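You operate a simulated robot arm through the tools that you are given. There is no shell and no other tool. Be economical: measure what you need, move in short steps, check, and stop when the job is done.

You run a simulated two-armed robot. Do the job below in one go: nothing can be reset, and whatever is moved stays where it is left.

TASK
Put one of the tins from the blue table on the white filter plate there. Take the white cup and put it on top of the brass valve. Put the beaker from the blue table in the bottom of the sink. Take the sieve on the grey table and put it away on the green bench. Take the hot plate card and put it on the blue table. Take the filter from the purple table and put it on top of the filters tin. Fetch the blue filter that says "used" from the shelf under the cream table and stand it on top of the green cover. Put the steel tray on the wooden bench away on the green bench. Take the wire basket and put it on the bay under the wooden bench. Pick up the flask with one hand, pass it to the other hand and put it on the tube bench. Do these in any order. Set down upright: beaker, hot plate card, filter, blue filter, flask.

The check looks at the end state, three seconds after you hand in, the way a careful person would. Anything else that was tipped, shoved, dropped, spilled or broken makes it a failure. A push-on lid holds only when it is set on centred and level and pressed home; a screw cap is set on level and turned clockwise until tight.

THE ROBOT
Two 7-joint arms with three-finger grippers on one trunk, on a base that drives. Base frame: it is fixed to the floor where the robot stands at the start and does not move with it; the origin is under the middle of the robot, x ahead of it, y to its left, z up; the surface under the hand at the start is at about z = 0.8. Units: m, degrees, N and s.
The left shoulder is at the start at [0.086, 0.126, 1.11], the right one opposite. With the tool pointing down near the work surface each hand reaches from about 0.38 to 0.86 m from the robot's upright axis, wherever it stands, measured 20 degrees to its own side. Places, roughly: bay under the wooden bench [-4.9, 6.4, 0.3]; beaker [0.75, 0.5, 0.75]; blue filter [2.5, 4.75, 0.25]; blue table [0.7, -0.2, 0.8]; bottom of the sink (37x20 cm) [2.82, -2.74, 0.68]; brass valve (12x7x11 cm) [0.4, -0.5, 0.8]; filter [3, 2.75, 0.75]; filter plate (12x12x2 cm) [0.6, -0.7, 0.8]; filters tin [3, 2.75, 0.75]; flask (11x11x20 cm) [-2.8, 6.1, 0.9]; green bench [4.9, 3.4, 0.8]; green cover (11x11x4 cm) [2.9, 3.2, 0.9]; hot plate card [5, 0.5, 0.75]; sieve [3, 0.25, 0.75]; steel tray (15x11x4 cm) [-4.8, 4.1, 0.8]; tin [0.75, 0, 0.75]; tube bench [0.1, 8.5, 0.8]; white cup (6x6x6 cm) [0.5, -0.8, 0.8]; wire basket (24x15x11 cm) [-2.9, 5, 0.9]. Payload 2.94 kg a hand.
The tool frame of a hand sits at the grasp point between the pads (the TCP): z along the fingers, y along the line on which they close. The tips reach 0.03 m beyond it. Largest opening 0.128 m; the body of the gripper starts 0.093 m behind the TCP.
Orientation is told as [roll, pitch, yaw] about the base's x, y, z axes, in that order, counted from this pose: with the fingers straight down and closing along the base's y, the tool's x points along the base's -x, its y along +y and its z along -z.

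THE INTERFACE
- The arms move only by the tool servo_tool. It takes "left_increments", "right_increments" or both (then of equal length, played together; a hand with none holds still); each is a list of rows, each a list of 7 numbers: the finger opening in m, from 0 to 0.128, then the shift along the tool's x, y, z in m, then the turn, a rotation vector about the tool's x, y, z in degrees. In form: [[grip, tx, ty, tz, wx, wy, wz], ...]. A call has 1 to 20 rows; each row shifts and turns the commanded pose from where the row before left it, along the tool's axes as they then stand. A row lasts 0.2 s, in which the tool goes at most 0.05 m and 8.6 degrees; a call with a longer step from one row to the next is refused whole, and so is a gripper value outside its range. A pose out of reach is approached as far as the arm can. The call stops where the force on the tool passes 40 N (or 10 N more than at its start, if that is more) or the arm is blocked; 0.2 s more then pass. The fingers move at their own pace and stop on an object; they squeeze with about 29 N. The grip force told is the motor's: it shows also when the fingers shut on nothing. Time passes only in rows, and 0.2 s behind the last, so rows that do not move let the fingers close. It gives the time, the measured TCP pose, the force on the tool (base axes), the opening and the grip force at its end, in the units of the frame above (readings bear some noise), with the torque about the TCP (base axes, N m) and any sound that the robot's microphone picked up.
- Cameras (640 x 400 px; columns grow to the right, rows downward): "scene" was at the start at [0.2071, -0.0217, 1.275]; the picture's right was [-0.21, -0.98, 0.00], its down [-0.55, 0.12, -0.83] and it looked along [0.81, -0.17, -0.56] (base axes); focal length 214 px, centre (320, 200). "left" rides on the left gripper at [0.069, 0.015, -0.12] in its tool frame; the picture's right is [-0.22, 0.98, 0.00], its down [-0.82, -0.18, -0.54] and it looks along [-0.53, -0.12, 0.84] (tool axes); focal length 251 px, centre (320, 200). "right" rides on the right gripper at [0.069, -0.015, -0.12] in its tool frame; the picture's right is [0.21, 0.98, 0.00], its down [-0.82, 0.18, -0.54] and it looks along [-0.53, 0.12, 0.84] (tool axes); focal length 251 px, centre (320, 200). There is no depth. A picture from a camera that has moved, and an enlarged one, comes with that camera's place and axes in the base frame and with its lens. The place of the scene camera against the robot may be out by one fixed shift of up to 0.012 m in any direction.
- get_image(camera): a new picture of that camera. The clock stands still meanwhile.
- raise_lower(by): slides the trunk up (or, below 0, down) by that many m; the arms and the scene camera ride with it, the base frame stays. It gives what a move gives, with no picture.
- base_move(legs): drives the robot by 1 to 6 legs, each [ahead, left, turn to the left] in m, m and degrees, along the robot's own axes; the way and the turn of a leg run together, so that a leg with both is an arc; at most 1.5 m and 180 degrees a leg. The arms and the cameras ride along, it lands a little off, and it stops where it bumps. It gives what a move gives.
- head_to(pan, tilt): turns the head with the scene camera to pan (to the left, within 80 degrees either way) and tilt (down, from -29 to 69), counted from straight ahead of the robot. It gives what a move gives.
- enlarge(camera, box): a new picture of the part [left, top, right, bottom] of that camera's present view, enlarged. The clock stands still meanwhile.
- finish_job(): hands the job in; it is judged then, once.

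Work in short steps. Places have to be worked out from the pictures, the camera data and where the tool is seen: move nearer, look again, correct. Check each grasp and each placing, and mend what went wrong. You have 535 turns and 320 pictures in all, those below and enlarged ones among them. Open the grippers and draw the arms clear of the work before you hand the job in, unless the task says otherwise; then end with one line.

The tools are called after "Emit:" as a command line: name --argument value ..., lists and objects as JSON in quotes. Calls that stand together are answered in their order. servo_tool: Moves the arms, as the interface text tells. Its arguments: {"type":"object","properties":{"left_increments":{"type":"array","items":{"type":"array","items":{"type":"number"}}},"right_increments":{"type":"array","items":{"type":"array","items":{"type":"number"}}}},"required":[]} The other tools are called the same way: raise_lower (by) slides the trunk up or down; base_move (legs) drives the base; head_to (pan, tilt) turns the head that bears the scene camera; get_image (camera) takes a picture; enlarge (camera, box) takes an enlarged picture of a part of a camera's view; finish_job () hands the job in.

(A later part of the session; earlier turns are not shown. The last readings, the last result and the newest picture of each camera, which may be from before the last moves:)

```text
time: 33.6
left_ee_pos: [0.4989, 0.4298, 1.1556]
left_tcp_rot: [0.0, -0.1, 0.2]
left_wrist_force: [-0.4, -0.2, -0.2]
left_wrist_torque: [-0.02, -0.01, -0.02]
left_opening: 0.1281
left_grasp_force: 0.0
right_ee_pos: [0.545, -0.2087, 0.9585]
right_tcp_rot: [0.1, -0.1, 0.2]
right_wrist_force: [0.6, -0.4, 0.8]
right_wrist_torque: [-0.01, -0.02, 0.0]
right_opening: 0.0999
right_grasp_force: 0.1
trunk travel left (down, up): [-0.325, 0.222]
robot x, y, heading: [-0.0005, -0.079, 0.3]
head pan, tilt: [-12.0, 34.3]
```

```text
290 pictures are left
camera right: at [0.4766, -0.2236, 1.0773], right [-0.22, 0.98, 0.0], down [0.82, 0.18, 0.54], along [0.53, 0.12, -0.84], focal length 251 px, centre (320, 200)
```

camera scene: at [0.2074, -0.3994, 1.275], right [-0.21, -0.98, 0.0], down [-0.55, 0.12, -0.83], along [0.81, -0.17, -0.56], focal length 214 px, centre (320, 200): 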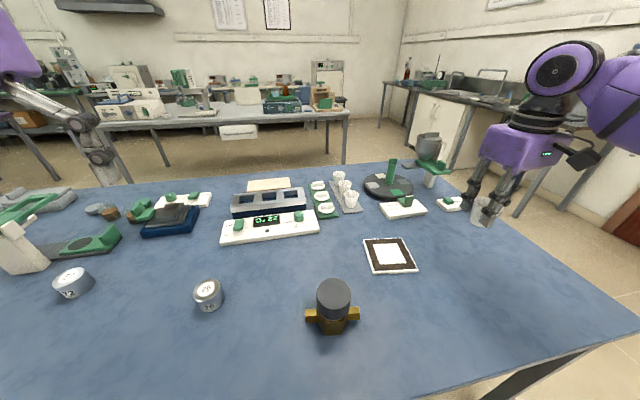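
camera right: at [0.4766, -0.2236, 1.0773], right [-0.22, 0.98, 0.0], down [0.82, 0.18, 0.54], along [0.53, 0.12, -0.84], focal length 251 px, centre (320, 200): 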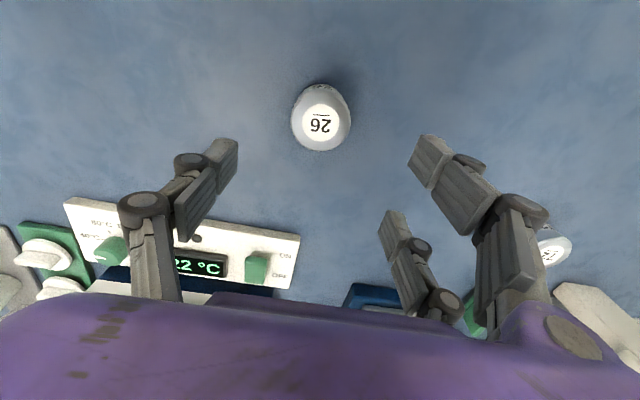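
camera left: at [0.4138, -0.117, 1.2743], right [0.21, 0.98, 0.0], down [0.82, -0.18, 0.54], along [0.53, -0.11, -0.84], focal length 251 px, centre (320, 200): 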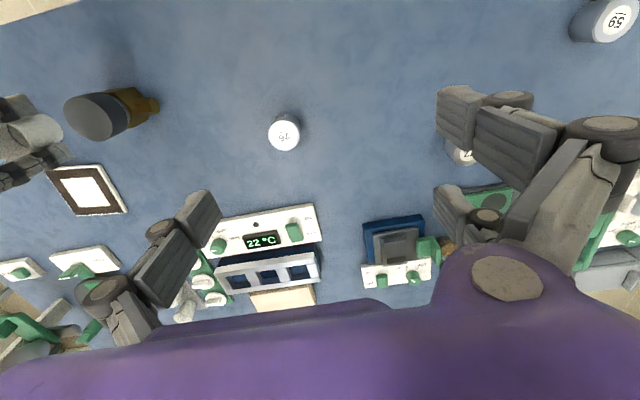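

The hand is centred over the tin. I descend to z 0.838, close fully and lift.

Emit:
servo_tool --right_increments '[[0.1, 0.003, 0.001, 0.04, 0, 0, 0], [0.1, 0, 0, 0.04, 0, 0, 0], [0.1, 0, 0, 0.04, 0, 0, 0], [0.06, 0, 0, 0, 0, 0, 0], [0, 0, 0, 0, 0, 0, 0], [0, 0, 0, 0, 0, 0, 0], [0, 0, 0, 0, 0, 0, 0], [0, 0, 0, 0, 0, 0, 0]]'

Emit:
servo_tool --right_increments '[[0, 0, 0, -0.01, 0, 0, 0], [0, 0, 0, -0.02, 0, 0, 0], [0, 0, 0, -0.03, 0, 0, 0], [0, 0, 0, -0.04, 0, 0, 0], [0, 0, 0, -0.04, 0, 0, 0], [0, 0, 0, -0.04, 0, 0, 0], [0, 0, 0, -0.04, 0, 0, 0]]'

Emit:
get_image --camera "right"

```text
time: 35.4
left_ee_pos: [0.4972, 0.4295, 1.1571]
left_tcp_rot: [0.0, -0.2, 0.3]
left_wrist_force: [-0.4, 0.3, -0.4]
left_wrist_torque: [-0.02, 0.02, 0.0]
left_opening: 0.128
left_grasp_force: 0.0
right_ee_pos: [0.544, -0.2108, 0.8482]
right_tcp_rot: [0.0, -0.1, 0.2]
right_wrist_force: [0.3, -0.6, 4.7]
right_wrist_torque: [-0.08, -0.01, 0.0]
right_opening: 0.051
right_grasp_force: 29.0
right hand out of reach, approached as far as the arm can: row 3
trunk travel left (down, up): [-0.325, 0.222]
robot x, y, heading: [0.0006, -0.079, 0.2]
head pan, tilt: [-12.0, 34.3]
```

```text
time: 37.0
left_ee_pos: [0.4976, 0.429, 1.1565]
left_tcp_rot: [0.0, -0.1, 0.2]
left_wrist_force: [-1.0, 0.3, 0.0]
left_wrist_torque: [-0.02, -0.02, 0.0]
left_opening: 0.128
left_grasp_force: 0.1
right_ee_pos: [0.5406, -0.212, 1.0689]
right_tcp_rot: [0.0, 0.0, 0.1]
right_wrist_force: [-0.3, 0.4, -1.0]
right_wrist_torque: [0.0, -0.03, 0.0]
right_opening: 0.0508
right_grasp_force: 29.7
trunk travel left (down, up): [-0.325, 0.222]
robot x, y, heading: [0.0044, -0.0805, 0.1]
head pan, tilt: [-12.0, 34.3]
```

```text
289 pictures are left
camera right: at [0.473, -0.2266, 1.1889], right [-0.22, 0.98, 0.0], down [0.82, 0.18, 0.54], along [0.53, 0.12, -0.84], focal length 251 px, centre (320, 200)
```

right: 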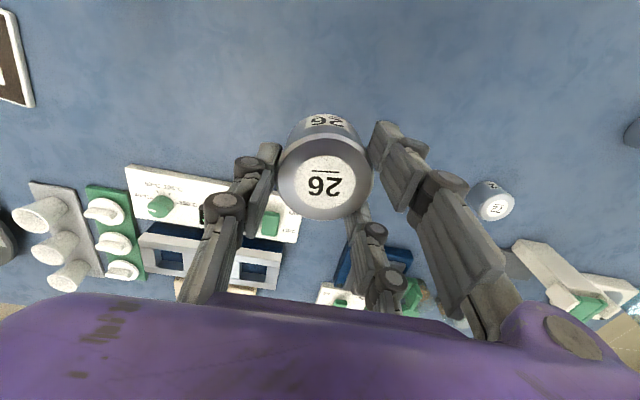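

The tin is held, its bottom 4.8 cm below the TCP. I drive the base 0.28 m right, toward the filter plate.

Emit:
base_move --legs '[[0, -0.28, 0]]'

Emit:
get_image --camera "right"

```text
time: 40.0
left_ee_pos: [0.4997, 0.1485, 1.1566]
left_tcp_rot: [0.0, -0.1, 0.1]
left_wrist_force: [0.9, -0.2, -0.2]
left_wrist_torque: [0.02, 0.03, 0.02]
left_opening: 0.128
left_grasp_force: 0.0
right_ee_pos: [0.5432, -0.4901, 1.0685]
right_tcp_rot: [0.0, -0.1, 0.2]
right_wrist_force: [0.0, -0.9, -1.2]
right_wrist_torque: [-0.02, 0.03, -0.01]
right_opening: 0.0508
right_grasp_force: 28.8
trunk travel left (down, up): [-0.325, 0.222]
robot x, y, heading: [0.0031, -0.3576, 0.5]
head pan, tilt: [-12.0, 34.3]
```

```text
288 pictures are left
camera right: at [0.4745, -0.5059, 1.1883], right [-0.22, 0.98, 0.0], down [0.82, 0.18, 0.54], along [0.53, 0.12, -0.84], focal length 251 px, centre (320, 200)
```

right: 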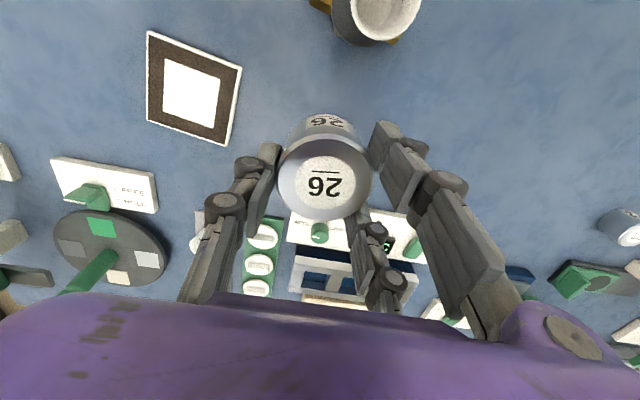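

Plate centre about (0.577,-0.665). I carry the tin over it.

Emit:
servo_tool --right_increments '[[0, -0.008, -0.044, 0, 0, 0, 0], [0, -0.008, -0.044, 0, 0, 0, 0], [0, -0.009, -0.044, 0, 0, 0, 0], [0, -0.009, -0.043, 0, 0, 0, 0], [0, 0, 0, 0.04, 0, 0, 0], [0, 0, 0, 0.04, 0, 0, 0], [0, 0, 0, 0.04, 0, 0, 0], [0, 0, 0, 0, 0, 0, 0]]'

Emit:
get_image --camera "right"

Emit:
enlarge --camera "scene" --box '[320, 180, 480, 300]'

```text
time: 41.8
left_ee_pos: [0.4996, 0.1513, 1.1562]
left_tcp_rot: [0.0, -0.2, 0.2]
left_wrist_force: [0.1, -0.4, -0.4]
left_wrist_torque: [-0.02, -0.02, -0.01]
left_opening: 0.1281
left_grasp_force: 0.2
right_ee_pos: [0.5785, -0.6666, 0.9493]
right_tcp_rot: [0.0, -0.1, 0.2]
right_wrist_force: [0.1, 0.0, -1.3]
right_wrist_torque: [0.02, -0.03, 0.02]
right_opening: 0.0504
right_grasp_force: 29.2
trunk travel left (down, up): [-0.325, 0.222]
robot x, y, heading: [-0.001, -0.3604, 0.1]
head pan, tilt: [-12.0, 34.3]
```

```text
287 pictures are left
camera right: at [0.5091, -0.6813, 1.0679], right [-0.22, 0.98, 0.0], down [0.82, 0.18, 0.54], along [0.53, 0.12, -0.84], focal length 251 px, centre (320, 200)
```

right: 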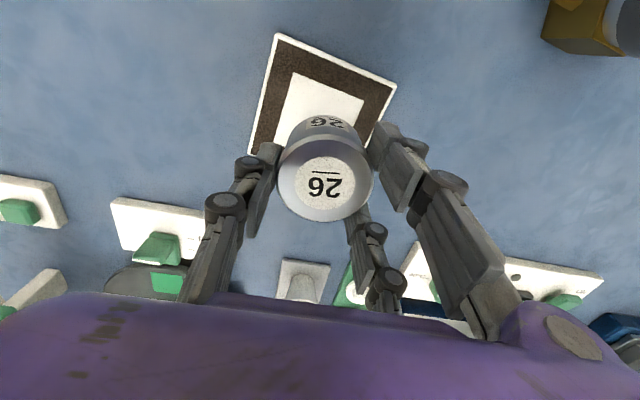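

```text
3.33 times, centred on (400, 240) of scene
camera zoom: at [0.2071, -0.3812, 1.2751], right [-0.2, -0.98, 0.0], down [-0.55, 0.12, -0.83], along [0.81, -0.17, -0.56], focal length 715 px, centre (53, 67)
```

zoom: 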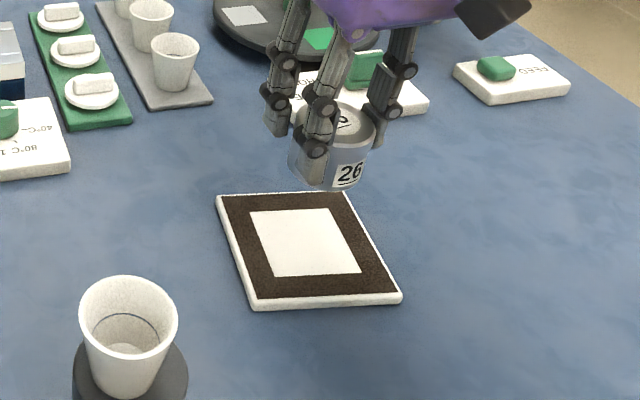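

Aligned over the plate. I lower to near it, then step to contact.

Emit:
servo_tool --right_increments '[[0, 0, 0.001, 0.03, 0, 0, 0], [0, 0, 0, 0.03, 0, 0, 0], [0, 0, 0, 0.013, 0, 0, 0], [0, 0, 0, 0, 0, 0, 0]]'

Emit:
servo_tool --right_increments '[[0, 0, 0, 0.002, 0, 0, 0], [0, 0, 0, 0.002, 0, 0, 0], [0, 0, 0, 0.001, 0, 0, 0], [0, 0, 0, 0, 0, 0, 0]]'

Emit:
servo_tool --right_increments '[[0, 0, 0, 0.001, 0, 0, 0], [0, 0, 0, 0.001, 0, 0, 0], [0, 0, 0, 0.001, 0, 0, 0], [0, 0, 0, 0, 0, 0, 0]]'

Emit:
enlarge --camera "scene" --box '[320, 180, 480, 300]'

```text
time: 42.8
left_ee_pos: [0.5001, 0.1501, 1.1565]
left_tcp_rot: [0.1, -0.1, 0.2]
left_wrist_force: [0.0, -0.6, -0.3]
left_wrist_torque: [-0.01, 0.01, 0.01]
left_opening: 0.1279
left_grasp_force: 0.1
right_ee_pos: [0.5779, -0.665, 0.8758]
right_tcp_rot: [0.0, -0.2, 0.1]
right_wrist_force: [-0.4, 0.4, -1.1]
right_wrist_torque: [-0.01, 0.01, 0.0]
right_opening: 0.0504
right_grasp_force: 28.9
trunk travel left (down, up): [-0.325, 0.222]
robot x, y, heading: [0.0013, -0.3636, 0.2]
head pan, tilt: [-12.0, 34.3]
```

```text
time: 43.8
left_ee_pos: [0.4985, 0.149, 1.1553]
left_tcp_rot: [0.0, -0.1, 0.2]
left_wrist_force: [-0.2, -0.1, -0.4]
left_wrist_torque: [-0.03, 0.0, 0.01]
left_opening: 0.1281
left_grasp_force: 0.1
right_ee_pos: [0.5778, -0.6661, 0.8706]
right_tcp_rot: [0.0, 0.0, 0.2]
right_wrist_force: [-0.8, -0.6, -0.5]
right_wrist_torque: [-0.04, -0.01, -0.02]
right_opening: 0.0503
right_grasp_force: 29.4
trunk travel left (down, up): [-0.325, 0.222]
robot x, y, heading: [-0.0022, -0.3588, 0.1]
head pan, tilt: [-12.0, 34.3]
```

```text
time: 44.8
left_ee_pos: [0.4991, 0.1499, 1.1556]
left_tcp_rot: [0.0, -0.2, 0.3]
left_wrist_force: [0.0, -0.2, 1.0]
left_wrist_torque: [-0.01, -0.04, 0.03]
left_opening: 0.1278
left_grasp_force: 0.1
right_ee_pos: [0.5769, -0.6643, 0.866]
right_tcp_rot: [0.0, -0.1, 0.1]
right_wrist_force: [-0.6, 0.7, -1.0]
right_wrist_torque: [0.02, 0.0, -0.02]
right_opening: 0.0502
right_grasp_force: 29.6
trunk travel left (down, up): [-0.325, 0.222]
robot x, y, heading: [0.0016, -0.3616, 0.1]
head pan, tilt: [-12.0, 34.3]
```

```text
3.33 times, centred on (400, 240) of scene
camera zoom: at [0.2076, -0.3814, 1.275], right [-0.2, -0.98, 0.0], down [-0.55, 0.12, -0.83], along [0.81, -0.17, -0.56], focal length 715 px, centre (53, 67)
```

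zoom: 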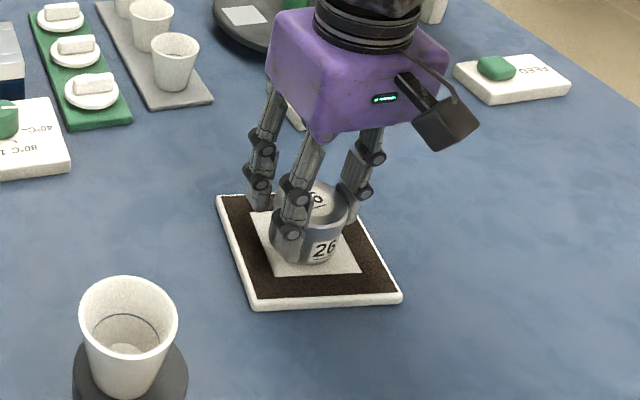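

Nearly down; a few more 1 mm steps.

Emit:
servo_tool --right_increments '[[0, 0, 0, 0.001, 0, 0, 0], [0, 0, 0, 0.001, 0, 0, 0], [0, 0, 0, 0, 0, 0, 0]]'

Emit:
servo_tool --right_increments '[[0, 0, 0, 0.001, 0, 0, 0], [0, 0, 0, 0.001, 0, 0, 0], [0, 0, 0, 0, 0, 0, 0]]'

Emit:
servo_tool --right_increments '[[0, 0, 0, 0.001, 0, 0, 0], [0, 0, 0, 0.001, 0, 0, 0], [0, 0, 0, 0, 0, 0, 0]]'

```text
time: 45.6
left_ee_pos: [0.499, 0.1491, 1.1564]
left_tcp_rot: [0.0, -0.1, 0.3]
left_wrist_force: [0.1, 0.6, 0.1]
left_wrist_torque: [0.0, -0.03, -0.01]
left_opening: 0.128
left_grasp_force: 0.1
right_ee_pos: [0.5773, -0.6655, 0.8674]
right_tcp_rot: [0.0, -0.1, 0.1]
right_wrist_force: [0.6, -1.0, -1.2]
right_wrist_torque: [0.0, -0.01, 0.01]
right_opening: 0.05
right_grasp_force: 29.1
trunk travel left (down, up): [-0.325, 0.222]
robot x, y, heading: [0.0019, -0.3601, 0.3]
head pan, tilt: [-12.0, 34.3]
```

```text
time: 46.4
left_ee_pos: [0.4997, 0.1507, 1.1559]
left_tcp_rot: [0.0, 0.0, 0.2]
left_wrist_force: [0.0, 0.1, 0.6]
left_wrist_torque: [0.0, 0.0, 0.02]
left_opening: 0.128
left_grasp_force: 0.0
right_ee_pos: [0.5782, -0.6654, 0.8632]
right_tcp_rot: [0.0, -0.1, 0.2]
right_wrist_force: [0.2, -0.8, -0.6]
right_wrist_torque: [-0.01, 0.01, 0.02]
right_opening: 0.0504
right_grasp_force: 29.0
trunk travel left (down, up): [-0.325, 0.222]
robot x, y, heading: [0.0003, -0.3618, 0.1]
head pan, tilt: [-12.0, 34.3]
```

```text
time: 47.2
left_ee_pos: [0.4989, 0.1496, 1.1556]
left_tcp_rot: [0.0, -0.1, 0.2]
left_wrist_force: [0.6, 0.0, -0.1]
left_wrist_torque: [-0.01, -0.02, 0.0]
left_opening: 0.1281
left_grasp_force: 0.0
right_ee_pos: [0.577, -0.6648, 0.8612]
right_tcp_rot: [0.0, -0.1, 0.0]
right_wrist_force: [0.1, 0.6, -1.7]
right_wrist_torque: [0.0, 0.0, 0.0]
right_opening: 0.0501
right_grasp_force: 29.4
trunk travel left (down, up): [-0.325, 0.222]
robot x, y, heading: [0.001, -0.3593, 0.5]
head pan, tilt: [-12.0, 34.3]
```

Emit:
servo_tool --right_increments '[[0, 0, 0, 0.001, 0, 0, 0], [0, 0, 0, 0.001, 0, 0, 0], [0, 0, 0, 0, 0, 0, 0]]'

Emit:
servo_tool --right_increments '[[0, 0, 0, 0.001, 0, 0, 0], [0, 0, 0, 0.001, 0, 0, 0], [0, 0, 0, 0, 0, 0, 0]]'

Emit:
enlarge --camera "scene" --box '[360, 220, 440, 280]'

```text
time: 48.0
left_ee_pos: [0.4991, 0.1496, 1.1566]
left_tcp_rot: [0.1, -0.1, 0.2]
left_wrist_force: [-0.3, -0.9, 0.2]
left_wrist_torque: [0.03, 0.03, -0.05]
left_opening: 0.1282
left_grasp_force: 0.0
right_ee_pos: [0.5782, -0.6651, 0.8599]
right_tcp_rot: [0.0, -0.1, 0.0]
right_wrist_force: [-0.4, -0.8, 3.9]
right_wrist_torque: [-0.05, -0.02, 0.03]
right_opening: 0.0499
right_grasp_force: 29.1
trunk travel left (down, up): [-0.325, 0.222]
robot x, y, heading: [-0.0008, -0.3598, -0.1]
head pan, tilt: [-12.0, 34.3]
```

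```text
time: 48.8
left_ee_pos: [0.4973, 0.1501, 1.1567]
left_tcp_rot: [0.0, -0.1, 0.2]
left_wrist_force: [-0.9, 0.4, 0.3]
left_wrist_torque: [0.01, 0.02, -0.01]
left_opening: 0.1281
left_grasp_force: 0.1
right_ee_pos: [0.5782, -0.6642, 0.8588]
right_tcp_rot: [0.0, -0.2, 0.2]
right_wrist_force: [-1.8, -4.5, 18.9]
right_wrist_torque: [-0.17, 0.17, 0.01]
right_opening: 0.0501
right_grasp_force: 29.3
trunk travel left (down, up): [-0.325, 0.222]
robot x, y, heading: [0.003, -0.3612, -0.1]
head pan, tilt: [-12.0, 34.3]
```

```text
6.67 times, centred on (400, 250) of scene
camera zoom: at [0.2059, -0.3812, 1.2754], right [-0.2, -0.98, 0.0], down [-0.55, 0.12, -0.83], along [0.81, -0.17, -0.56], focal length 1430 px, centre (-213, -133)
```

zoom: 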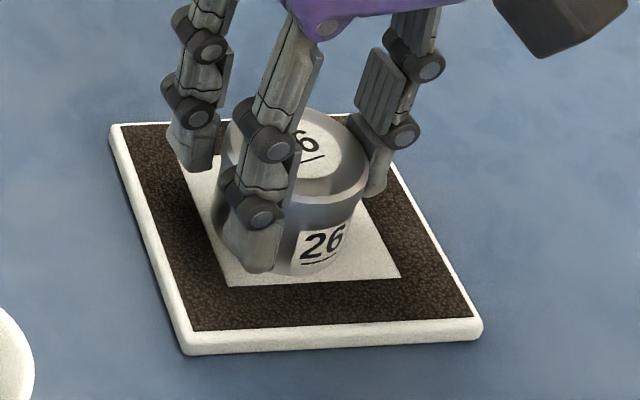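

Contact. I back off 1 mm, open, and rise well above everything.

Emit:
servo_tool --right_increments '[[0, 0, 0, -0.001, 0, 0, 0], [0.06, 0, 0, 0, 0, 0, 0], [0.1, 0, 0, 0, 0, 0, 0], [0.1, 0, 0, 0, 0, 0, 0], [0.1, 0, 0, -0.03, 0, 0, 0], [0.1, 0, 0, -0.04, 0, 0, 0], [0.1, 0, 0, -0.045, 0, 0, 0], [0.1, 0, 0, -0.045, 0, 0, 0], [0.1, 0, 0, -0.045, 0, 0, 0], [0.1, 0, 0, -0.045, 0, 0, 0]]'

Emit:
get_image --camera "scene"

```text
time: 51.0
left_ee_pos: [0.4997, 0.1512, 1.1562]
left_tcp_rot: [0.0, -0.1, 0.2]
left_wrist_force: [0.5, 0.2, -0.7]
left_wrist_torque: [0.01, 0.01, 0.01]
left_opening: 0.128
left_grasp_force: 0.0
right_ee_pos: [0.5763, -0.6654, 1.1098]
right_tcp_rot: [0.0, -0.1, 0.1]
right_wrist_force: [-0.5, -0.4, -0.6]
right_wrist_torque: [0.01, 0.02, 0.03]
right_opening: 0.1002
right_grasp_force: 0.0
trunk travel left (down, up): [-0.325, 0.222]
robot x, y, heading: [0.0023, -0.3637, 0.2]
head pan, tilt: [-12.0, 34.3]
```

```text
283 pictures are left
camera scene: at [0.2069, -0.3807, 1.2751], right [-0.2, -0.98, 0.0], down [-0.55, 0.12, -0.83], along [0.81, -0.17, -0.56], focal length 214 px, centre (320, 200)
```

scene: 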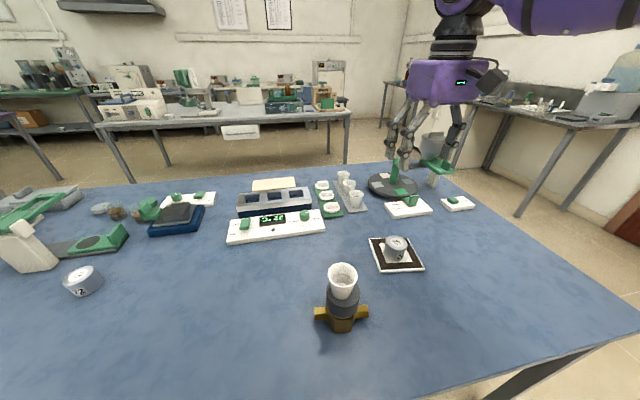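

Tin and cup are placed. Next the beaker; I look left before driving there.

Emit:
head_to --pan 55 --tilt 35

Emit:
get_image --camera "scene"

```text
time: 52.4
left_ee_pos: [0.4999, 0.15, 1.1563]
left_tcp_rot: [0.0, -0.2, 0.2]
left_wrist_force: [-0.2, -0.2, 0.2]
left_wrist_torque: [0.01, 0.05, -0.01]
left_opening: 0.1281
left_grasp_force: 0.0
right_ee_pos: [0.5766, -0.6666, 1.1086]
right_tcp_rot: [-0.1, -0.1, 0.0]
right_wrist_force: [-0.3, -0.6, 0.8]
right_wrist_torque: [0.01, 0.01, -0.01]
right_opening: 0.1
right_grasp_force: 0.0
trunk travel left (down, up): [-0.325, 0.222]
robot x, y, heading: [0.0002, -0.3636, 0.4]
head pan, tilt: [55.0, 35.0]
```

```text
282 pictures are left
camera scene: at [0.194, -0.3131, 1.2757], right [0.57, -0.82, 0.0], down [-0.46, -0.31, -0.83], along [0.69, 0.47, -0.56], focal length 214 px, centre (320, 200)
```

scene: 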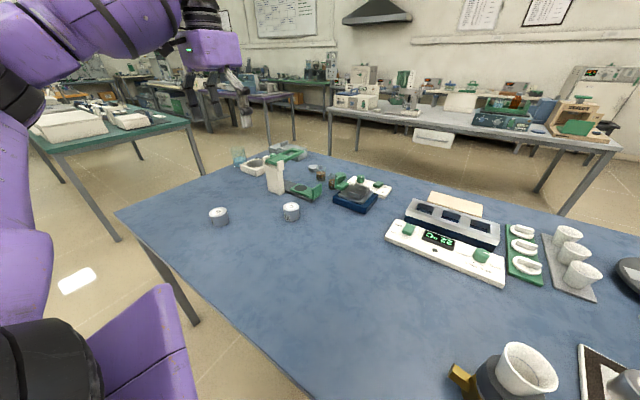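

The aisle to the left along the table is free. I drive 0.8 m left toward the beaker.

Emit:
base_move --legs '[[0, 0.8, 0]]'

Emit:
head_to --pan 0 --tilt 35

Emit:
get_image --camera "scene"

Emit:
get_image --camera "left"

```text
time: 59.8
left_ee_pos: [0.4965, 0.9521, 1.1562]
left_tcp_rot: [-0.1, -0.2, 0.3]
left_wrist_force: [0.0, -0.6, 0.4]
left_wrist_torque: [-0.03, 0.0, 0.0]
left_opening: 0.1279
left_grasp_force: 0.0
right_ee_pos: [0.5749, 0.1361, 1.1096]
right_tcp_rot: [0.0, -0.1, 0.2]
right_wrist_force: [0.2, 0.4, 0.0]
right_wrist_torque: [0.0, -0.01, 0.01]
right_opening: 0.0999
right_grasp_force: 0.0
trunk travel left (down, up): [-0.325, 0.222]
robot x, y, heading: [0.0017, 0.4464, 0.2]
head pan, tilt: [55.0, 35.0]
```

```text
time: 61.1
left_ee_pos: [0.4972, 0.9513, 1.1557]
left_tcp_rot: [0.0, 0.0, 0.2]
left_wrist_force: [-0.1, -0.8, -0.5]
left_wrist_torque: [0.01, 0.01, 0.02]
left_opening: 0.128
left_grasp_force: 0.1
right_ee_pos: [0.5756, 0.1359, 1.1089]
right_tcp_rot: [0.0, -0.1, 0.1]
right_wrist_force: [-1.0, -0.4, -0.7]
right_wrist_torque: [0.0, 0.0, 0.0]
right_opening: 0.0999
right_grasp_force: 0.0
trunk travel left (down, up): [-0.325, 0.222]
robot x, y, heading: [-0.0012, 0.4421, -0.1]
head pan, tilt: [0.0, 35.0]
```

```text
281 pictures are left
camera scene: at [0.207, 0.439, 1.2739], right [0.0, -1.0, 0.0], down [-0.57, 0.0, -0.82], along [0.82, 0.0, -0.57], focal length 214 px, centre (320, 200)
```

scene: 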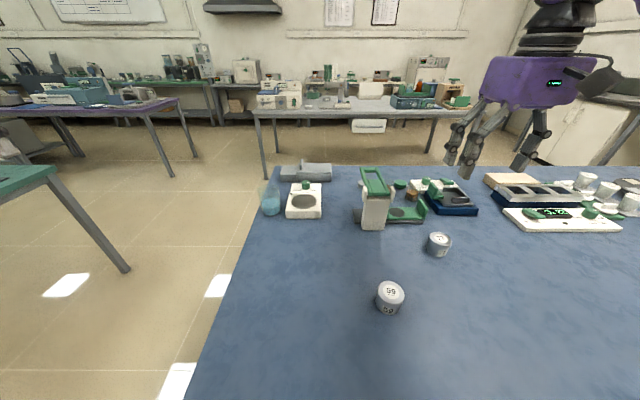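

```text
280 pictures are left
camera left: at [0.4285, 0.9668, 1.275], right [0.21, 0.98, 0.0], down [0.82, -0.18, 0.54], along [0.53, -0.11, -0.84], focal length 251 px, centre (320, 200)
```

left: 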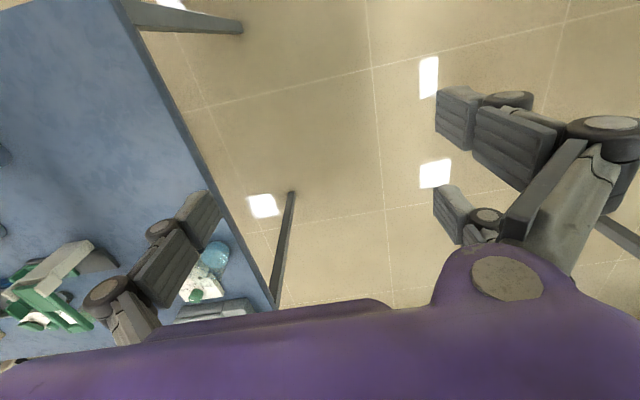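

Beaker at about (0.79,0.63), with the scale close on its right, so I'll close the fingers along x. I move the left hand above it, then turn it 90°.

Emit:
servo_tool --left_increments '[[0.128, -0.0293, -0.0326, 0, 0, 0, 0], [0.128, -0.0293, -0.0326, 0, 0, 0, 0], [0.128, -0.0293, -0.0326, 0, 0, 0, 0], [0.128, -0.0293, -0.0326, 0, 0, 0, 0], [0.128, -0.0293, -0.0326, 0, 0, 0, 0], [0.128, -0.0293, -0.0326, 0, 0, 0, 0], [0.128, -0.0293, -0.0326, 0, 0, 0, 0], [0.128, -0.0293, -0.0326, 0, 0, 0, 0], [0.128, -0.0293, -0.0326, 0.02, 0, 0, 0], [0.128, -0.0293, -0.0326, 0.02, 0, 0, 0]]'

Emit:
get_image --camera "left"

```text
time: 63.3
left_ee_pos: [0.7795, 0.6352, 1.1228]
left_tcp_rot: [0.1, -0.2, 0.0]
left_wrist_force: [0.4, -0.3, -0.9]
left_wrist_torque: [0.02, 0.0, -0.03]
left_opening: 0.1277
left_grasp_force: 0.2
left hand out of reach, approached as far as the arm can: row 10
right_ee_pos: [0.5749, 0.135, 1.1084]
right_tcp_rot: [0.0, 0.0, 0.1]
right_wrist_force: [0.1, -0.1, 0.0]
right_wrist_torque: [0.05, 0.0, 0.01]
right_opening: 0.0997
right_grasp_force: 0.0
trunk travel left (down, up): [-0.325, 0.222]
robot x, y, heading: [0.0009, 0.4381, 0.2]
head pan, tilt: [0.0, 35.0]
```

```text
279 pictures are left
camera left: at [0.7102, 0.6494, 1.2427], right [0.21, 0.98, 0.0], down [0.82, -0.18, 0.54], along [0.53, -0.11, -0.84], focal length 251 px, centre (320, 200)
```

left: 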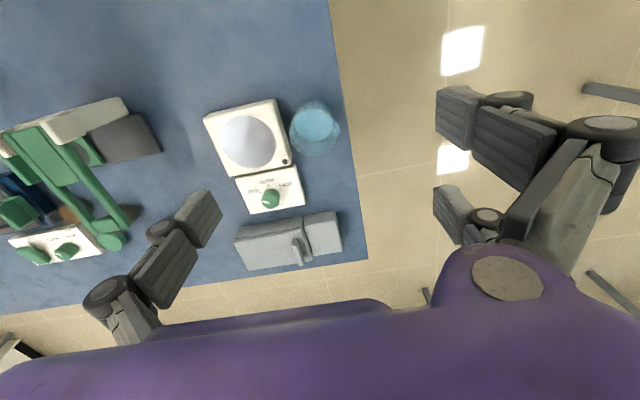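

Beaker now measured at about (0.828,0.618), diameter about 8 cm. I lower to z 1.0 and turn the hand 86° so it closes along x.

Emit:
servo_tool --left_increments '[[0.128, 0, 0, 0.04, 0, 0, 0], [0.128, 0, 0, 0.04, 0, 0, 0], [0.128, 0, 0, 0.04, 0, 0, 0], [0.128, 0, 0, 0, 0, 0, 8.6], [0.128, 0, 0, 0, 0, 0, 8.6], [0.128, 0, 0, 0, 0, 0, 8.6], [0.128, 0, 0, 0, 0, 0, 8.6], [0.128, 0, 0, 0, 0, 0, 8.6], [0.128, 0, 0, 0, 0, 0, 8.6], [0.128, 0, 0, 0, 0, 0, 8.6], [0.128, 0, 0, 0, 0, 0, 8.6], [0.128, 0, 0, 0, 0, 0, 8.6], [0.128, 0, 0, 0, 0, 0, 8.6], [0.128, 0, 0, 0, 0, 0, 4]]'

Emit:
get_image --camera "left"

Emit:
get_image --camera "scene"

```text
time: 66.3
left_ee_pos: [0.7799, 0.6357, 1.0025]
left_tcp_rot: [0.2, 0.0, -90.0]
left_wrist_force: [0.2, 0.0, 0.1]
left_wrist_torque: [0.01, -0.02, -0.03]
left_opening: 0.1281
left_grasp_force: 0.0
right_ee_pos: [0.5747, 0.1367, 1.1097]
right_tcp_rot: [0.1, 0.0, 0.1]
right_wrist_force: [-0.2, 0.3, -0.4]
right_wrist_torque: [0.01, 0.02, 0.02]
right_opening: 0.0999
right_grasp_force: 0.0
trunk travel left (down, up): [-0.325, 0.222]
robot x, y, heading: [-0.0011, 0.4425, 0.2]
head pan, tilt: [0.0, 35.0]
```

```text
278 pictures are left
camera left: at [0.7945, 0.7052, 1.1214], right [0.98, -0.21, 0.0], down [-0.18, -0.82, 0.54], along [-0.11, -0.53, -0.84], focal length 251 px, centre (320, 200)
```

left: 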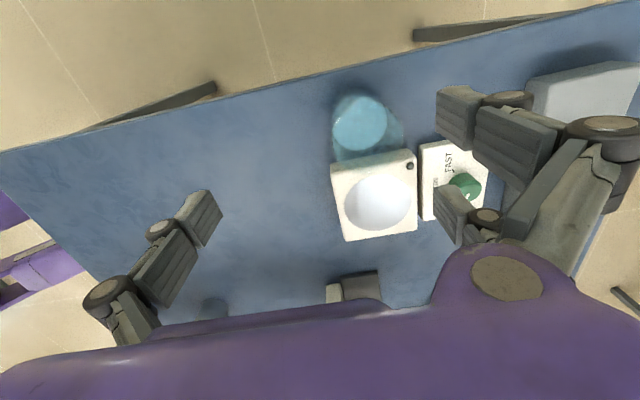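

```text
277 pictures are left
camera scene: at [0.207, 0.4389, 1.2739], right [0.0, -1.0, 0.0], down [-0.57, 0.0, -0.82], along [0.82, 0.0, -0.57], focal length 214 px, centre (320, 200)
```

scene: 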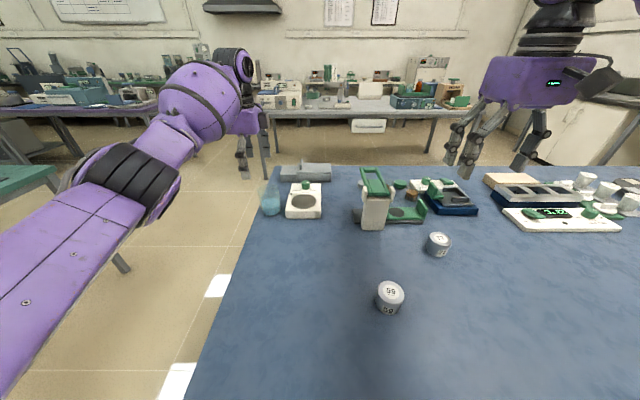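

The beaker centre is at about (0.823,0.616). I shift over it and lower to just above the rim to verify.

Emit:
servo_tool --left_increments '[[0.128, -0.01, 0.022, 0, 0, 0, 0], [0.128, -0.01, 0.021, 0, 0, 0, 0], [0.128, 0, 0, 0.03, 0, 0, 0], [0.128, 0, 0, 0.02, 0, 0, 0], [0.128, 0, 0, 0, 0, 0, 0]]'

Emit:
get_image --camera "left"

Emit:
enlarge --camera "scene" --box '[210, 120, 350, 230]'

```text
time: 67.5
left_ee_pos: [0.8143, 0.6204, 0.9548]
left_tcp_rot: [0.0, 0.0, -90.0]
left_wrist_force: [-0.2, 0.4, 0.3]
left_wrist_torque: [0.04, 0.01, 0.02]
left_opening: 0.1281
left_grasp_force: 0.0
left hand out of reach, approached as far as the arm can: row 2, 4
right_ee_pos: [0.5747, 0.1367, 1.1095]
right_tcp_rot: [0.0, 0.0, 0.1]
right_wrist_force: [0.3, -0.4, 0.4]
right_wrist_torque: [-0.03, 0.01, -0.03]
right_opening: 0.1
right_grasp_force: 0.0
trunk travel left (down, up): [-0.325, 0.222]
robot x, y, heading: [-0.0012, 0.4396, 0.1]
head pan, tilt: [0.0, 35.0]
```

```text
276 pictures are left
camera left: at [0.8292, 0.69, 1.073], right [0.98, -0.21, 0.0], down [-0.18, -0.82, 0.54], along [-0.11, -0.53, -0.84], focal length 251 px, centre (320, 200)
```

left: 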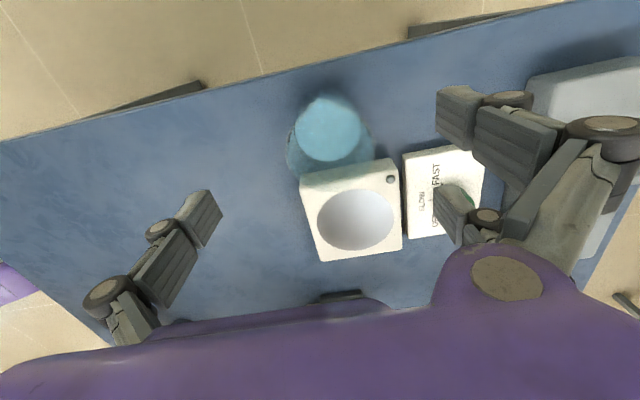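

```text
3.64 times, centred on (280, 175) of scene
camera zoom: at [0.2066, 0.4389, 1.274], right [0.0, -1.0, 0.0], down [-0.57, 0.0, -0.82], along [0.82, 0.0, -0.57], focal length 780 px, centre (466, 291)
```

zoom: 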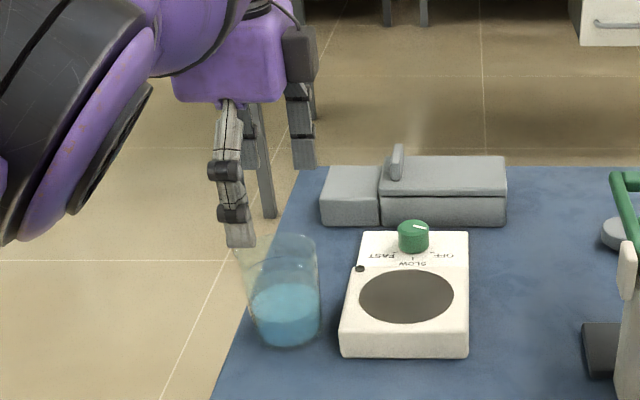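

The hand is at its reach limit 8 mm short; I creep the base 3 cm forward.

Emit:
base_move --legs '[[0.03, 0, 0]]'

Emit:
get_image --camera "left"

```text
time: 68.3
left_ee_pos: [0.8426, 0.6204, 0.9554]
left_tcp_rot: [0.1, 0.0, -89.9]
left_wrist_force: [-0.4, 0.1, -0.2]
left_wrist_torque: [-0.03, 0.01, -0.02]
left_opening: 0.1279
left_grasp_force: 0.0
right_ee_pos: [0.6033, 0.1362, 1.1094]
right_tcp_rot: [0.0, -0.1, 0.1]
right_wrist_force: [0.2, 0.2, -0.5]
right_wrist_torque: [-0.01, 0.02, 0.05]
right_opening: 0.1001
right_grasp_force: 0.0
trunk travel left (down, up): [-0.325, 0.222]
robot x, y, heading: [0.0302, 0.4366, 0.1]
head pan, tilt: [0.0, 35.0]
```

```text
274 pictures are left
camera left: at [0.8578, 0.6901, 1.0738], right [0.98, -0.21, 0.0], down [-0.18, -0.82, 0.54], along [-0.11, -0.53, -0.84], focal length 251 px, centre (320, 200)
```

left: 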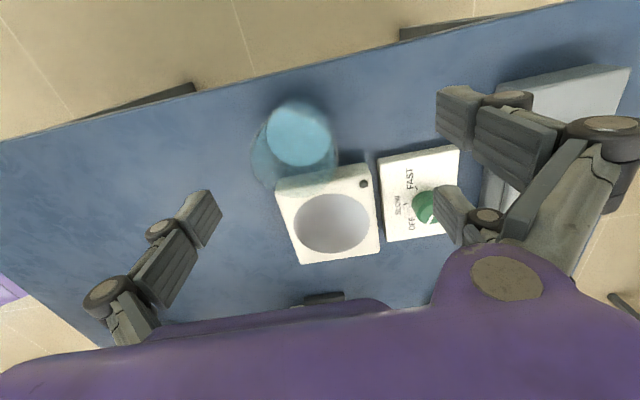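

Beaker centre (0.823,0.62). I shift 2 cm back, descend to z 0.858 and close.

Emit:
servo_tool --left_increments '[[0.128, 0, -0.02, 0, 0, 0, 0], [0.128, 0, 0, 0.03, 0, 0, 0], [0.128, 0, 0, 0.03, 0, 0, 0], [0.128, 0, 0, 0.037, 0, 0, 0], [0.128, 0, 0, 0, 0, 0, 0]]'

Emit:
get_image --camera "left"

Emit:
enlarge --camera "scene" --box '[210, 120, 350, 230]'

```text
time: 69.5
left_ee_pos: [0.8434, 0.6207, 0.8575]
left_tcp_rot: [-0.1, 0.0, -89.9]
left_wrist_force: [0.4, 0.3, 0.5]
left_wrist_torque: [0.02, -0.02, -0.05]
left_opening: 0.128
left_grasp_force: 0.1
left hand out of reach, approached as far as the arm can: row 1
right_ee_pos: [0.6039, 0.1372, 1.1102]
right_tcp_rot: [0.0, -0.1, 0.1]
right_wrist_force: [-0.4, 0.8, -0.5]
right_wrist_torque: [0.0, 0.02, -0.02]
right_opening: 0.0999
right_grasp_force: 0.1
trunk travel left (down, up): [-0.325, 0.222]
robot x, y, heading: [0.0266, 0.4444, -0.2]
head pan, tilt: [0.0, 35.0]
```

```text
273 pictures are left
camera left: at [0.8606, 0.6902, 0.9757], right [0.98, -0.21, 0.0], down [-0.18, -0.82, 0.54], along [-0.12, -0.53, -0.84], focal length 251 px, centre (320, 200)
```

left: 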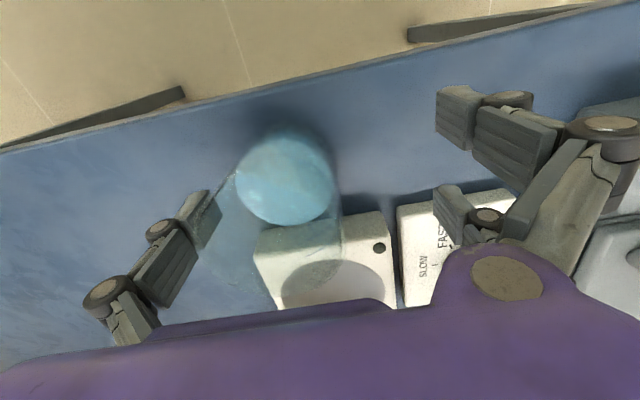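

```text
3.64 times, centred on (280, 175) of scene
camera zoom: at [0.2359, 0.4388, 1.274], right [0.0, -1.0, 0.0], down [-0.57, 0.0, -0.82], along [0.82, 0.0, -0.57], focal length 780 px, centre (466, 291)
```

zoom: 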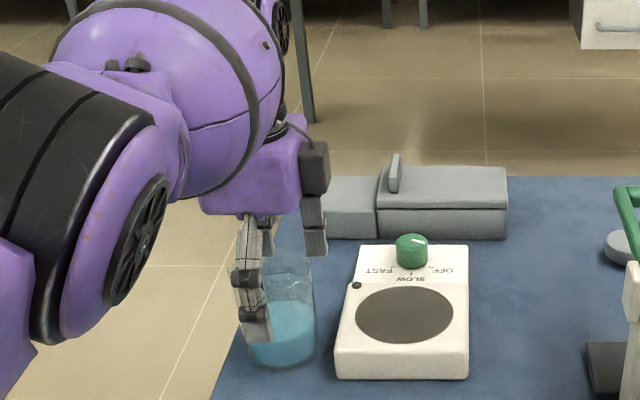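

No contact yet, but the 2 cm shift wasn't executed. I repeat it now, in small steps.

Emit:
servo_tool --left_increments '[[0.128, 0, -0.007, 0, 0, 0, 0], [0.128, 0, -0.007, 0, 0, 0, 0], [0.128, 0, -0.006, 0, 0, 0, 0], [0.128, 0, 0, 0, 0, 0, 0]]'

Emit:
get_image --camera "left"

```text
time: 70.5
left_ee_pos: [0.8459, 0.6213, 0.8573]
left_tcp_rot: [-0.1, 0.0, -89.9]
left_wrist_force: [0.3, -0.5, 0.7]
left_wrist_torque: [-0.02, 0.01, 0.02]
left_opening: 0.128
left_grasp_force: 0.1
left hand out of reach, approached as far as the arm can: row 1, 2, 3
right_ee_pos: [0.6035, 0.1362, 1.11]
right_tcp_rot: [0.0, -0.1, 0.1]
right_wrist_force: [0.2, 0.0, 0.0]
right_wrist_torque: [-0.01, 0.01, 0.0]
right_opening: 0.1
right_grasp_force: 0.1
trunk travel left (down, up): [-0.325, 0.222]
robot x, y, heading: [0.0254, 0.4441, 0.3]
head pan, tilt: [0.0, 35.0]
```

```text
271 pictures are left
camera left: at [0.8608, 0.6904, 0.9757], right [0.98, -0.21, 0.0], down [-0.18, -0.82, 0.54], along [-0.12, -0.53, -0.84], focal length 251 px, centre (320, 200)
```

left: 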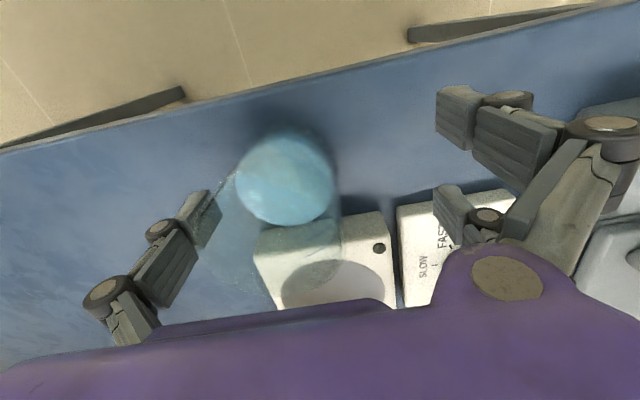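

The arm is stuck at a joint limit, so I let the base do the 2 cm back shift.

Emit:
base_move --legs '[[-0.02, 0, 0]]'

Emit:
get_image --camera "left"

```text
time: 71.3
left_ee_pos: [0.8271, 0.6212, 0.8547]
left_tcp_rot: [-0.2, 0.0, -89.8]
left_wrist_force: [0.8, 0.1, -0.5]
left_wrist_torque: [0.06, 0.02, -0.03]
left_opening: 0.1279
left_grasp_force: 0.1
right_ee_pos: [0.5842, 0.1359, 1.108]
right_tcp_rot: [0.0, 0.0, 0.1]
right_wrist_force: [-0.1, -0.1, -0.3]
right_wrist_torque: [-0.04, 0.03, 0.02]
right_opening: 0.1
right_grasp_force: 0.1
trunk travel left (down, up): [-0.325, 0.222]
robot x, y, heading: [0.0062, 0.4445, 0.0]
head pan, tilt: [0.0, 35.0]
```

```text
270 pictures are left
camera left: at [0.8424, 0.6905, 0.9744], right [0.98, -0.21, 0.0], down [-0.18, -0.82, 0.54], along [-0.12, -0.53, -0.84], focal length 251 px, centre (320, 200)
```

left: 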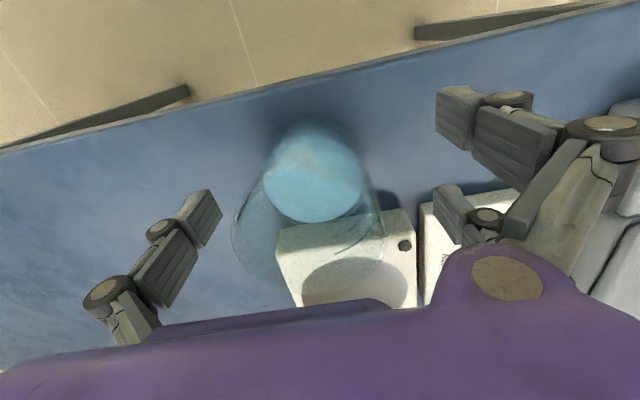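

Centred within a few mm. I close on the beaker.

Emit:
servo_tool --left_increments '[[0.1, 0, 0, 0, 0, 0, 0], [0.08, 0, 0, 0, 0, 0, 0], [0.06, 0, 0, 0, 0, 0, 0], [0, 0, 0, 0, 0, 0, 0], [0, 0, 0, 0, 0, 0, 0], [0, 0, 0, 0, 0, 0, 0]]'

Emit:
servo_tool --left_increments '[[0, 0, 0, -0.01, 0, 0, 0], [0, 0, 0, -0.01, 0, 0, 0], [0, 0, 0, -0.01, 0, 0, 0], [0, 0, 0, 0, 0, 0, 0]]'

Emit:
get_image --camera "left"

Emit:
enlarge --camera "scene" --box '[210, 120, 350, 230]'

```text
time: 72.7
left_ee_pos: [0.8263, 0.6213, 0.8572]
left_tcp_rot: [-0.1, 0.0, -89.8]
left_wrist_force: [0.3, 0.7, 2.4]
left_wrist_torque: [-0.01, 0.1, 0.02]
left_opening: 0.0634
left_grasp_force: 28.7
right_ee_pos: [0.5853, 0.1354, 1.1092]
right_tcp_rot: [0.0, -0.1, 0.1]
right_wrist_force: [0.2, 0.4, 0.6]
right_wrist_torque: [-0.01, 0.01, 0.01]
right_opening: 0.0999
right_grasp_force: 0.0
trunk travel left (down, up): [-0.325, 0.222]
robot x, y, heading: [0.0043, 0.4418, -0.0]
head pan, tilt: [0.0, 35.0]
```

```text
time: 73.7
left_ee_pos: [0.8263, 0.6211, 0.887]
left_tcp_rot: [-0.2, 0.0, -89.9]
left_wrist_force: [-0.6, 0.3, -1.9]
left_wrist_torque: [0.01, -0.02, 0.01]
left_opening: 0.0635
left_grasp_force: 29.4
right_ee_pos: [0.5851, 0.136, 1.1089]
right_tcp_rot: [0.0, 0.1, 0.0]
right_wrist_force: [-0.3, -0.7, 1.0]
right_wrist_torque: [-0.02, -0.02, 0.01]
right_opening: 0.1
right_grasp_force: 0.1
trunk travel left (down, up): [-0.325, 0.222]
robot x, y, heading: [0.0065, 0.4409, 0.1]
head pan, tilt: [0.0, 35.0]
```

```text
269 pictures are left
camera left: at [0.8422, 0.6901, 1.0057], right [0.98, -0.21, 0.0], down [-0.18, -0.82, 0.54], along [-0.12, -0.53, -0.84], focal length 251 px, centre (320, 200)
```

left: 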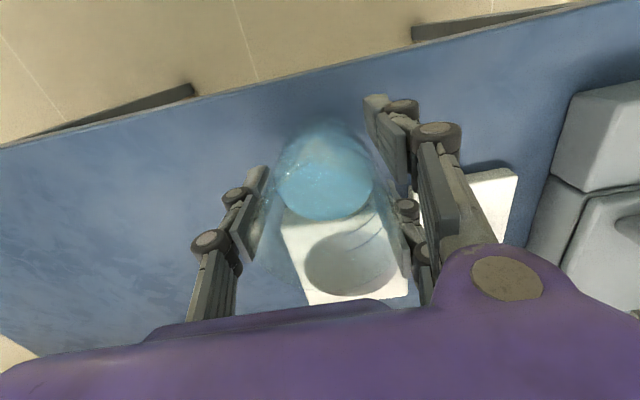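

```text
3.64 times, centred on (280, 175) of scene
camera zoom: at [0.2173, 0.4389, 1.2738], right [0.0, -1.0, 0.0], down [-0.57, 0.0, -0.82], along [0.82, 0.0, -0.57], focal length 780 px, centre (466, 291)
```

zoom: 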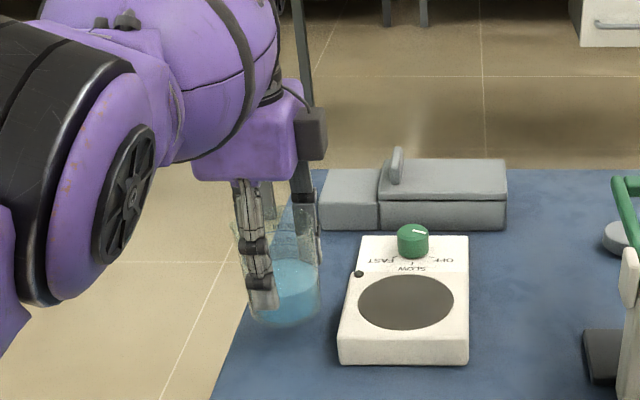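

The beaker is held upright (bottom ~5.7 cm below TCP). I raise it and turn the hand back to yaw 0.

Emit:
servo_tool --left_increments '[[0, 0, 0, -0.03, 0, 0, 0], [0, 0, 0, -0.03, 0, 0, 0], [0, 0, 0, -0.03, 0, 0, 0], [0, 0, 0, -0.03, 0, 0, 0], [0, 0, 0, -0.03, 0, 0, 0], [0, 0, 0, 0, 0, 0, -5], [0, 0, 0, 0, 0, 0, -8], [0, 0, 0, 0, 0, 0, -8], [0, 0, 0, 0, 0, 0, -8], [0, 0, 0, 0, 0, 0, -8], [0, 0, 0, 0, 0, 0, -8], [0, 0, 0, 0, 0, 0, -8], [0, 0, 0, 0, 0, 0, -8], [0, 0, 0, 0, 0, 0, -8], [0, 0, 0, 0, 0, 0, -8], [0, 0, 0, 0, 0, 0, -8], [0, 0, 0, 0, 0, 0, -5]]'

Emit:
servo_tool --left_increments '[[0, 0.03, -0.002, 0, 0, 0, 0], [0, 0.035, -0.002, 0, 0, 0, 0], [0, 0.035, -0.002, 0, 0, 0, 0], [0, 0.035, -0.002, 0, 0, 0, 0], [0, 0.035, -0.002, 0, 0, 0, 0], [0, 0.035, -0.002, 0, 0, 0, 0], [0, 0.035, -0.002, 0, 0, 0, 0], [0, 0.035, -0.002, 0, 0, 0, 0], [0, 0.03, -0.002, 0, 0, 0, 0]]'

Emit:
get_image --camera "scene"

```text
time: 77.3
left_ee_pos: [0.8133, 0.6248, 1.0345]
left_tcp_rot: [0.0, 0.1, 0.3]
left_wrist_force: [0.3, -0.3, -1.5]
left_wrist_torque: [-0.01, 0.04, 0.03]
left_opening: 0.0631
left_grasp_force: 28.8
left hand out of reach, approached as far as the arm can: row 3, 4, 5
right_ee_pos: [0.5862, 0.1357, 1.1091]
right_tcp_rot: [0.0, 0.0, 0.2]
right_wrist_force: [-0.4, -0.2, 0.2]
right_wrist_torque: [0.04, 0.0, 0.0]
right_opening: 0.0997
right_grasp_force: 0.1
trunk travel left (down, up): [-0.325, 0.222]
robot x, y, heading: [0.0079, 0.4432, 0.1]
head pan, tilt: [0.0, 35.0]
```

```text
time: 79.3
left_ee_pos: [0.8135, 0.6243, 1.0339]
left_tcp_rot: [-0.1, 0.1, 0.2]
left_wrist_force: [-1.4, -0.6, -1.1]
left_wrist_torque: [0.02, 0.0, 0.01]
left_opening: 0.0632
left_grasp_force: 29.0
left hand out of reach, approached as far as the arm can: row 1, 2, 3, 4, 5, 6, 7, 8, 9
right_ee_pos: [0.5849, 0.1355, 1.1102]
right_tcp_rot: [0.0, -0.1, 0.1]
right_wrist_force: [-0.1, -0.5, 0.1]
right_wrist_torque: [0.0, -0.01, -0.01]
right_opening: 0.0998
right_grasp_force: 0.1
trunk travel left (down, up): [-0.325, 0.222]
robot x, y, heading: [0.0061, 0.4363, 0.3]
head pan, tilt: [0.0, 35.0]
```

```text
267 pictures are left
camera scene: at [0.2172, 0.4389, 1.2739], right [0.0, -1.0, 0.0], down [-0.57, 0.0, -0.82], along [0.82, 0.0, -0.57], focal length 214 px, centre (320, 200)
```

scene: 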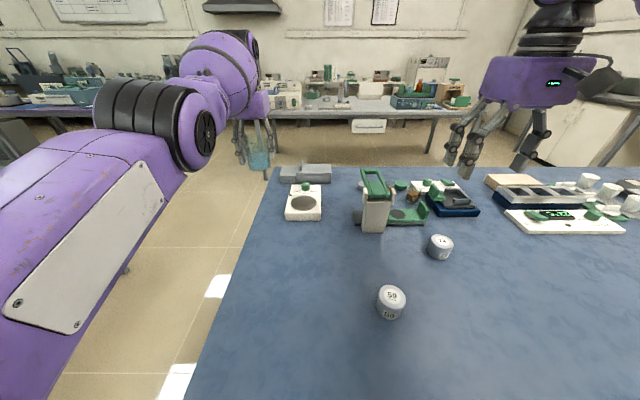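

The stretched arm seems stuck at a singular pose; I try a sideways-and-down move to free it.

Emit:
servo_tool --left_increments '[[0, 0.01, -0.03, 0.02, 0, 0, 0], [0, 0.01, -0.03, 0.02, 0, 0, 0], [0, 0.02, -0.02, 0, 0, 0, 0], [0, 0.03, 0, 0, 0, 0, 0]]'

```text
time: 80.3
left_ee_pos: [0.7413, 0.545, 0.9949]
left_tcp_rot: [0.0, 0.2, 0.2]
left_wrist_force: [0.2, -0.3, -2.3]
left_wrist_torque: [0.0, -0.04, 0.01]
left_opening: 0.0635
left_grasp_force: 29.6
right_ee_pos: [0.584, 0.1368, 1.1095]
right_tcp_rot: [-0.1, -0.2, -0.1]
right_wrist_force: [0.4, 0.7, 0.4]
right_wrist_torque: [-0.05, 0.0, -0.03]
right_opening: 0.0998
right_grasp_force: 0.1
trunk travel left (down, up): [-0.325, 0.222]
robot x, y, heading: [0.0085, 0.4406, 0.1]
head pan, tilt: [0.0, 35.0]
```

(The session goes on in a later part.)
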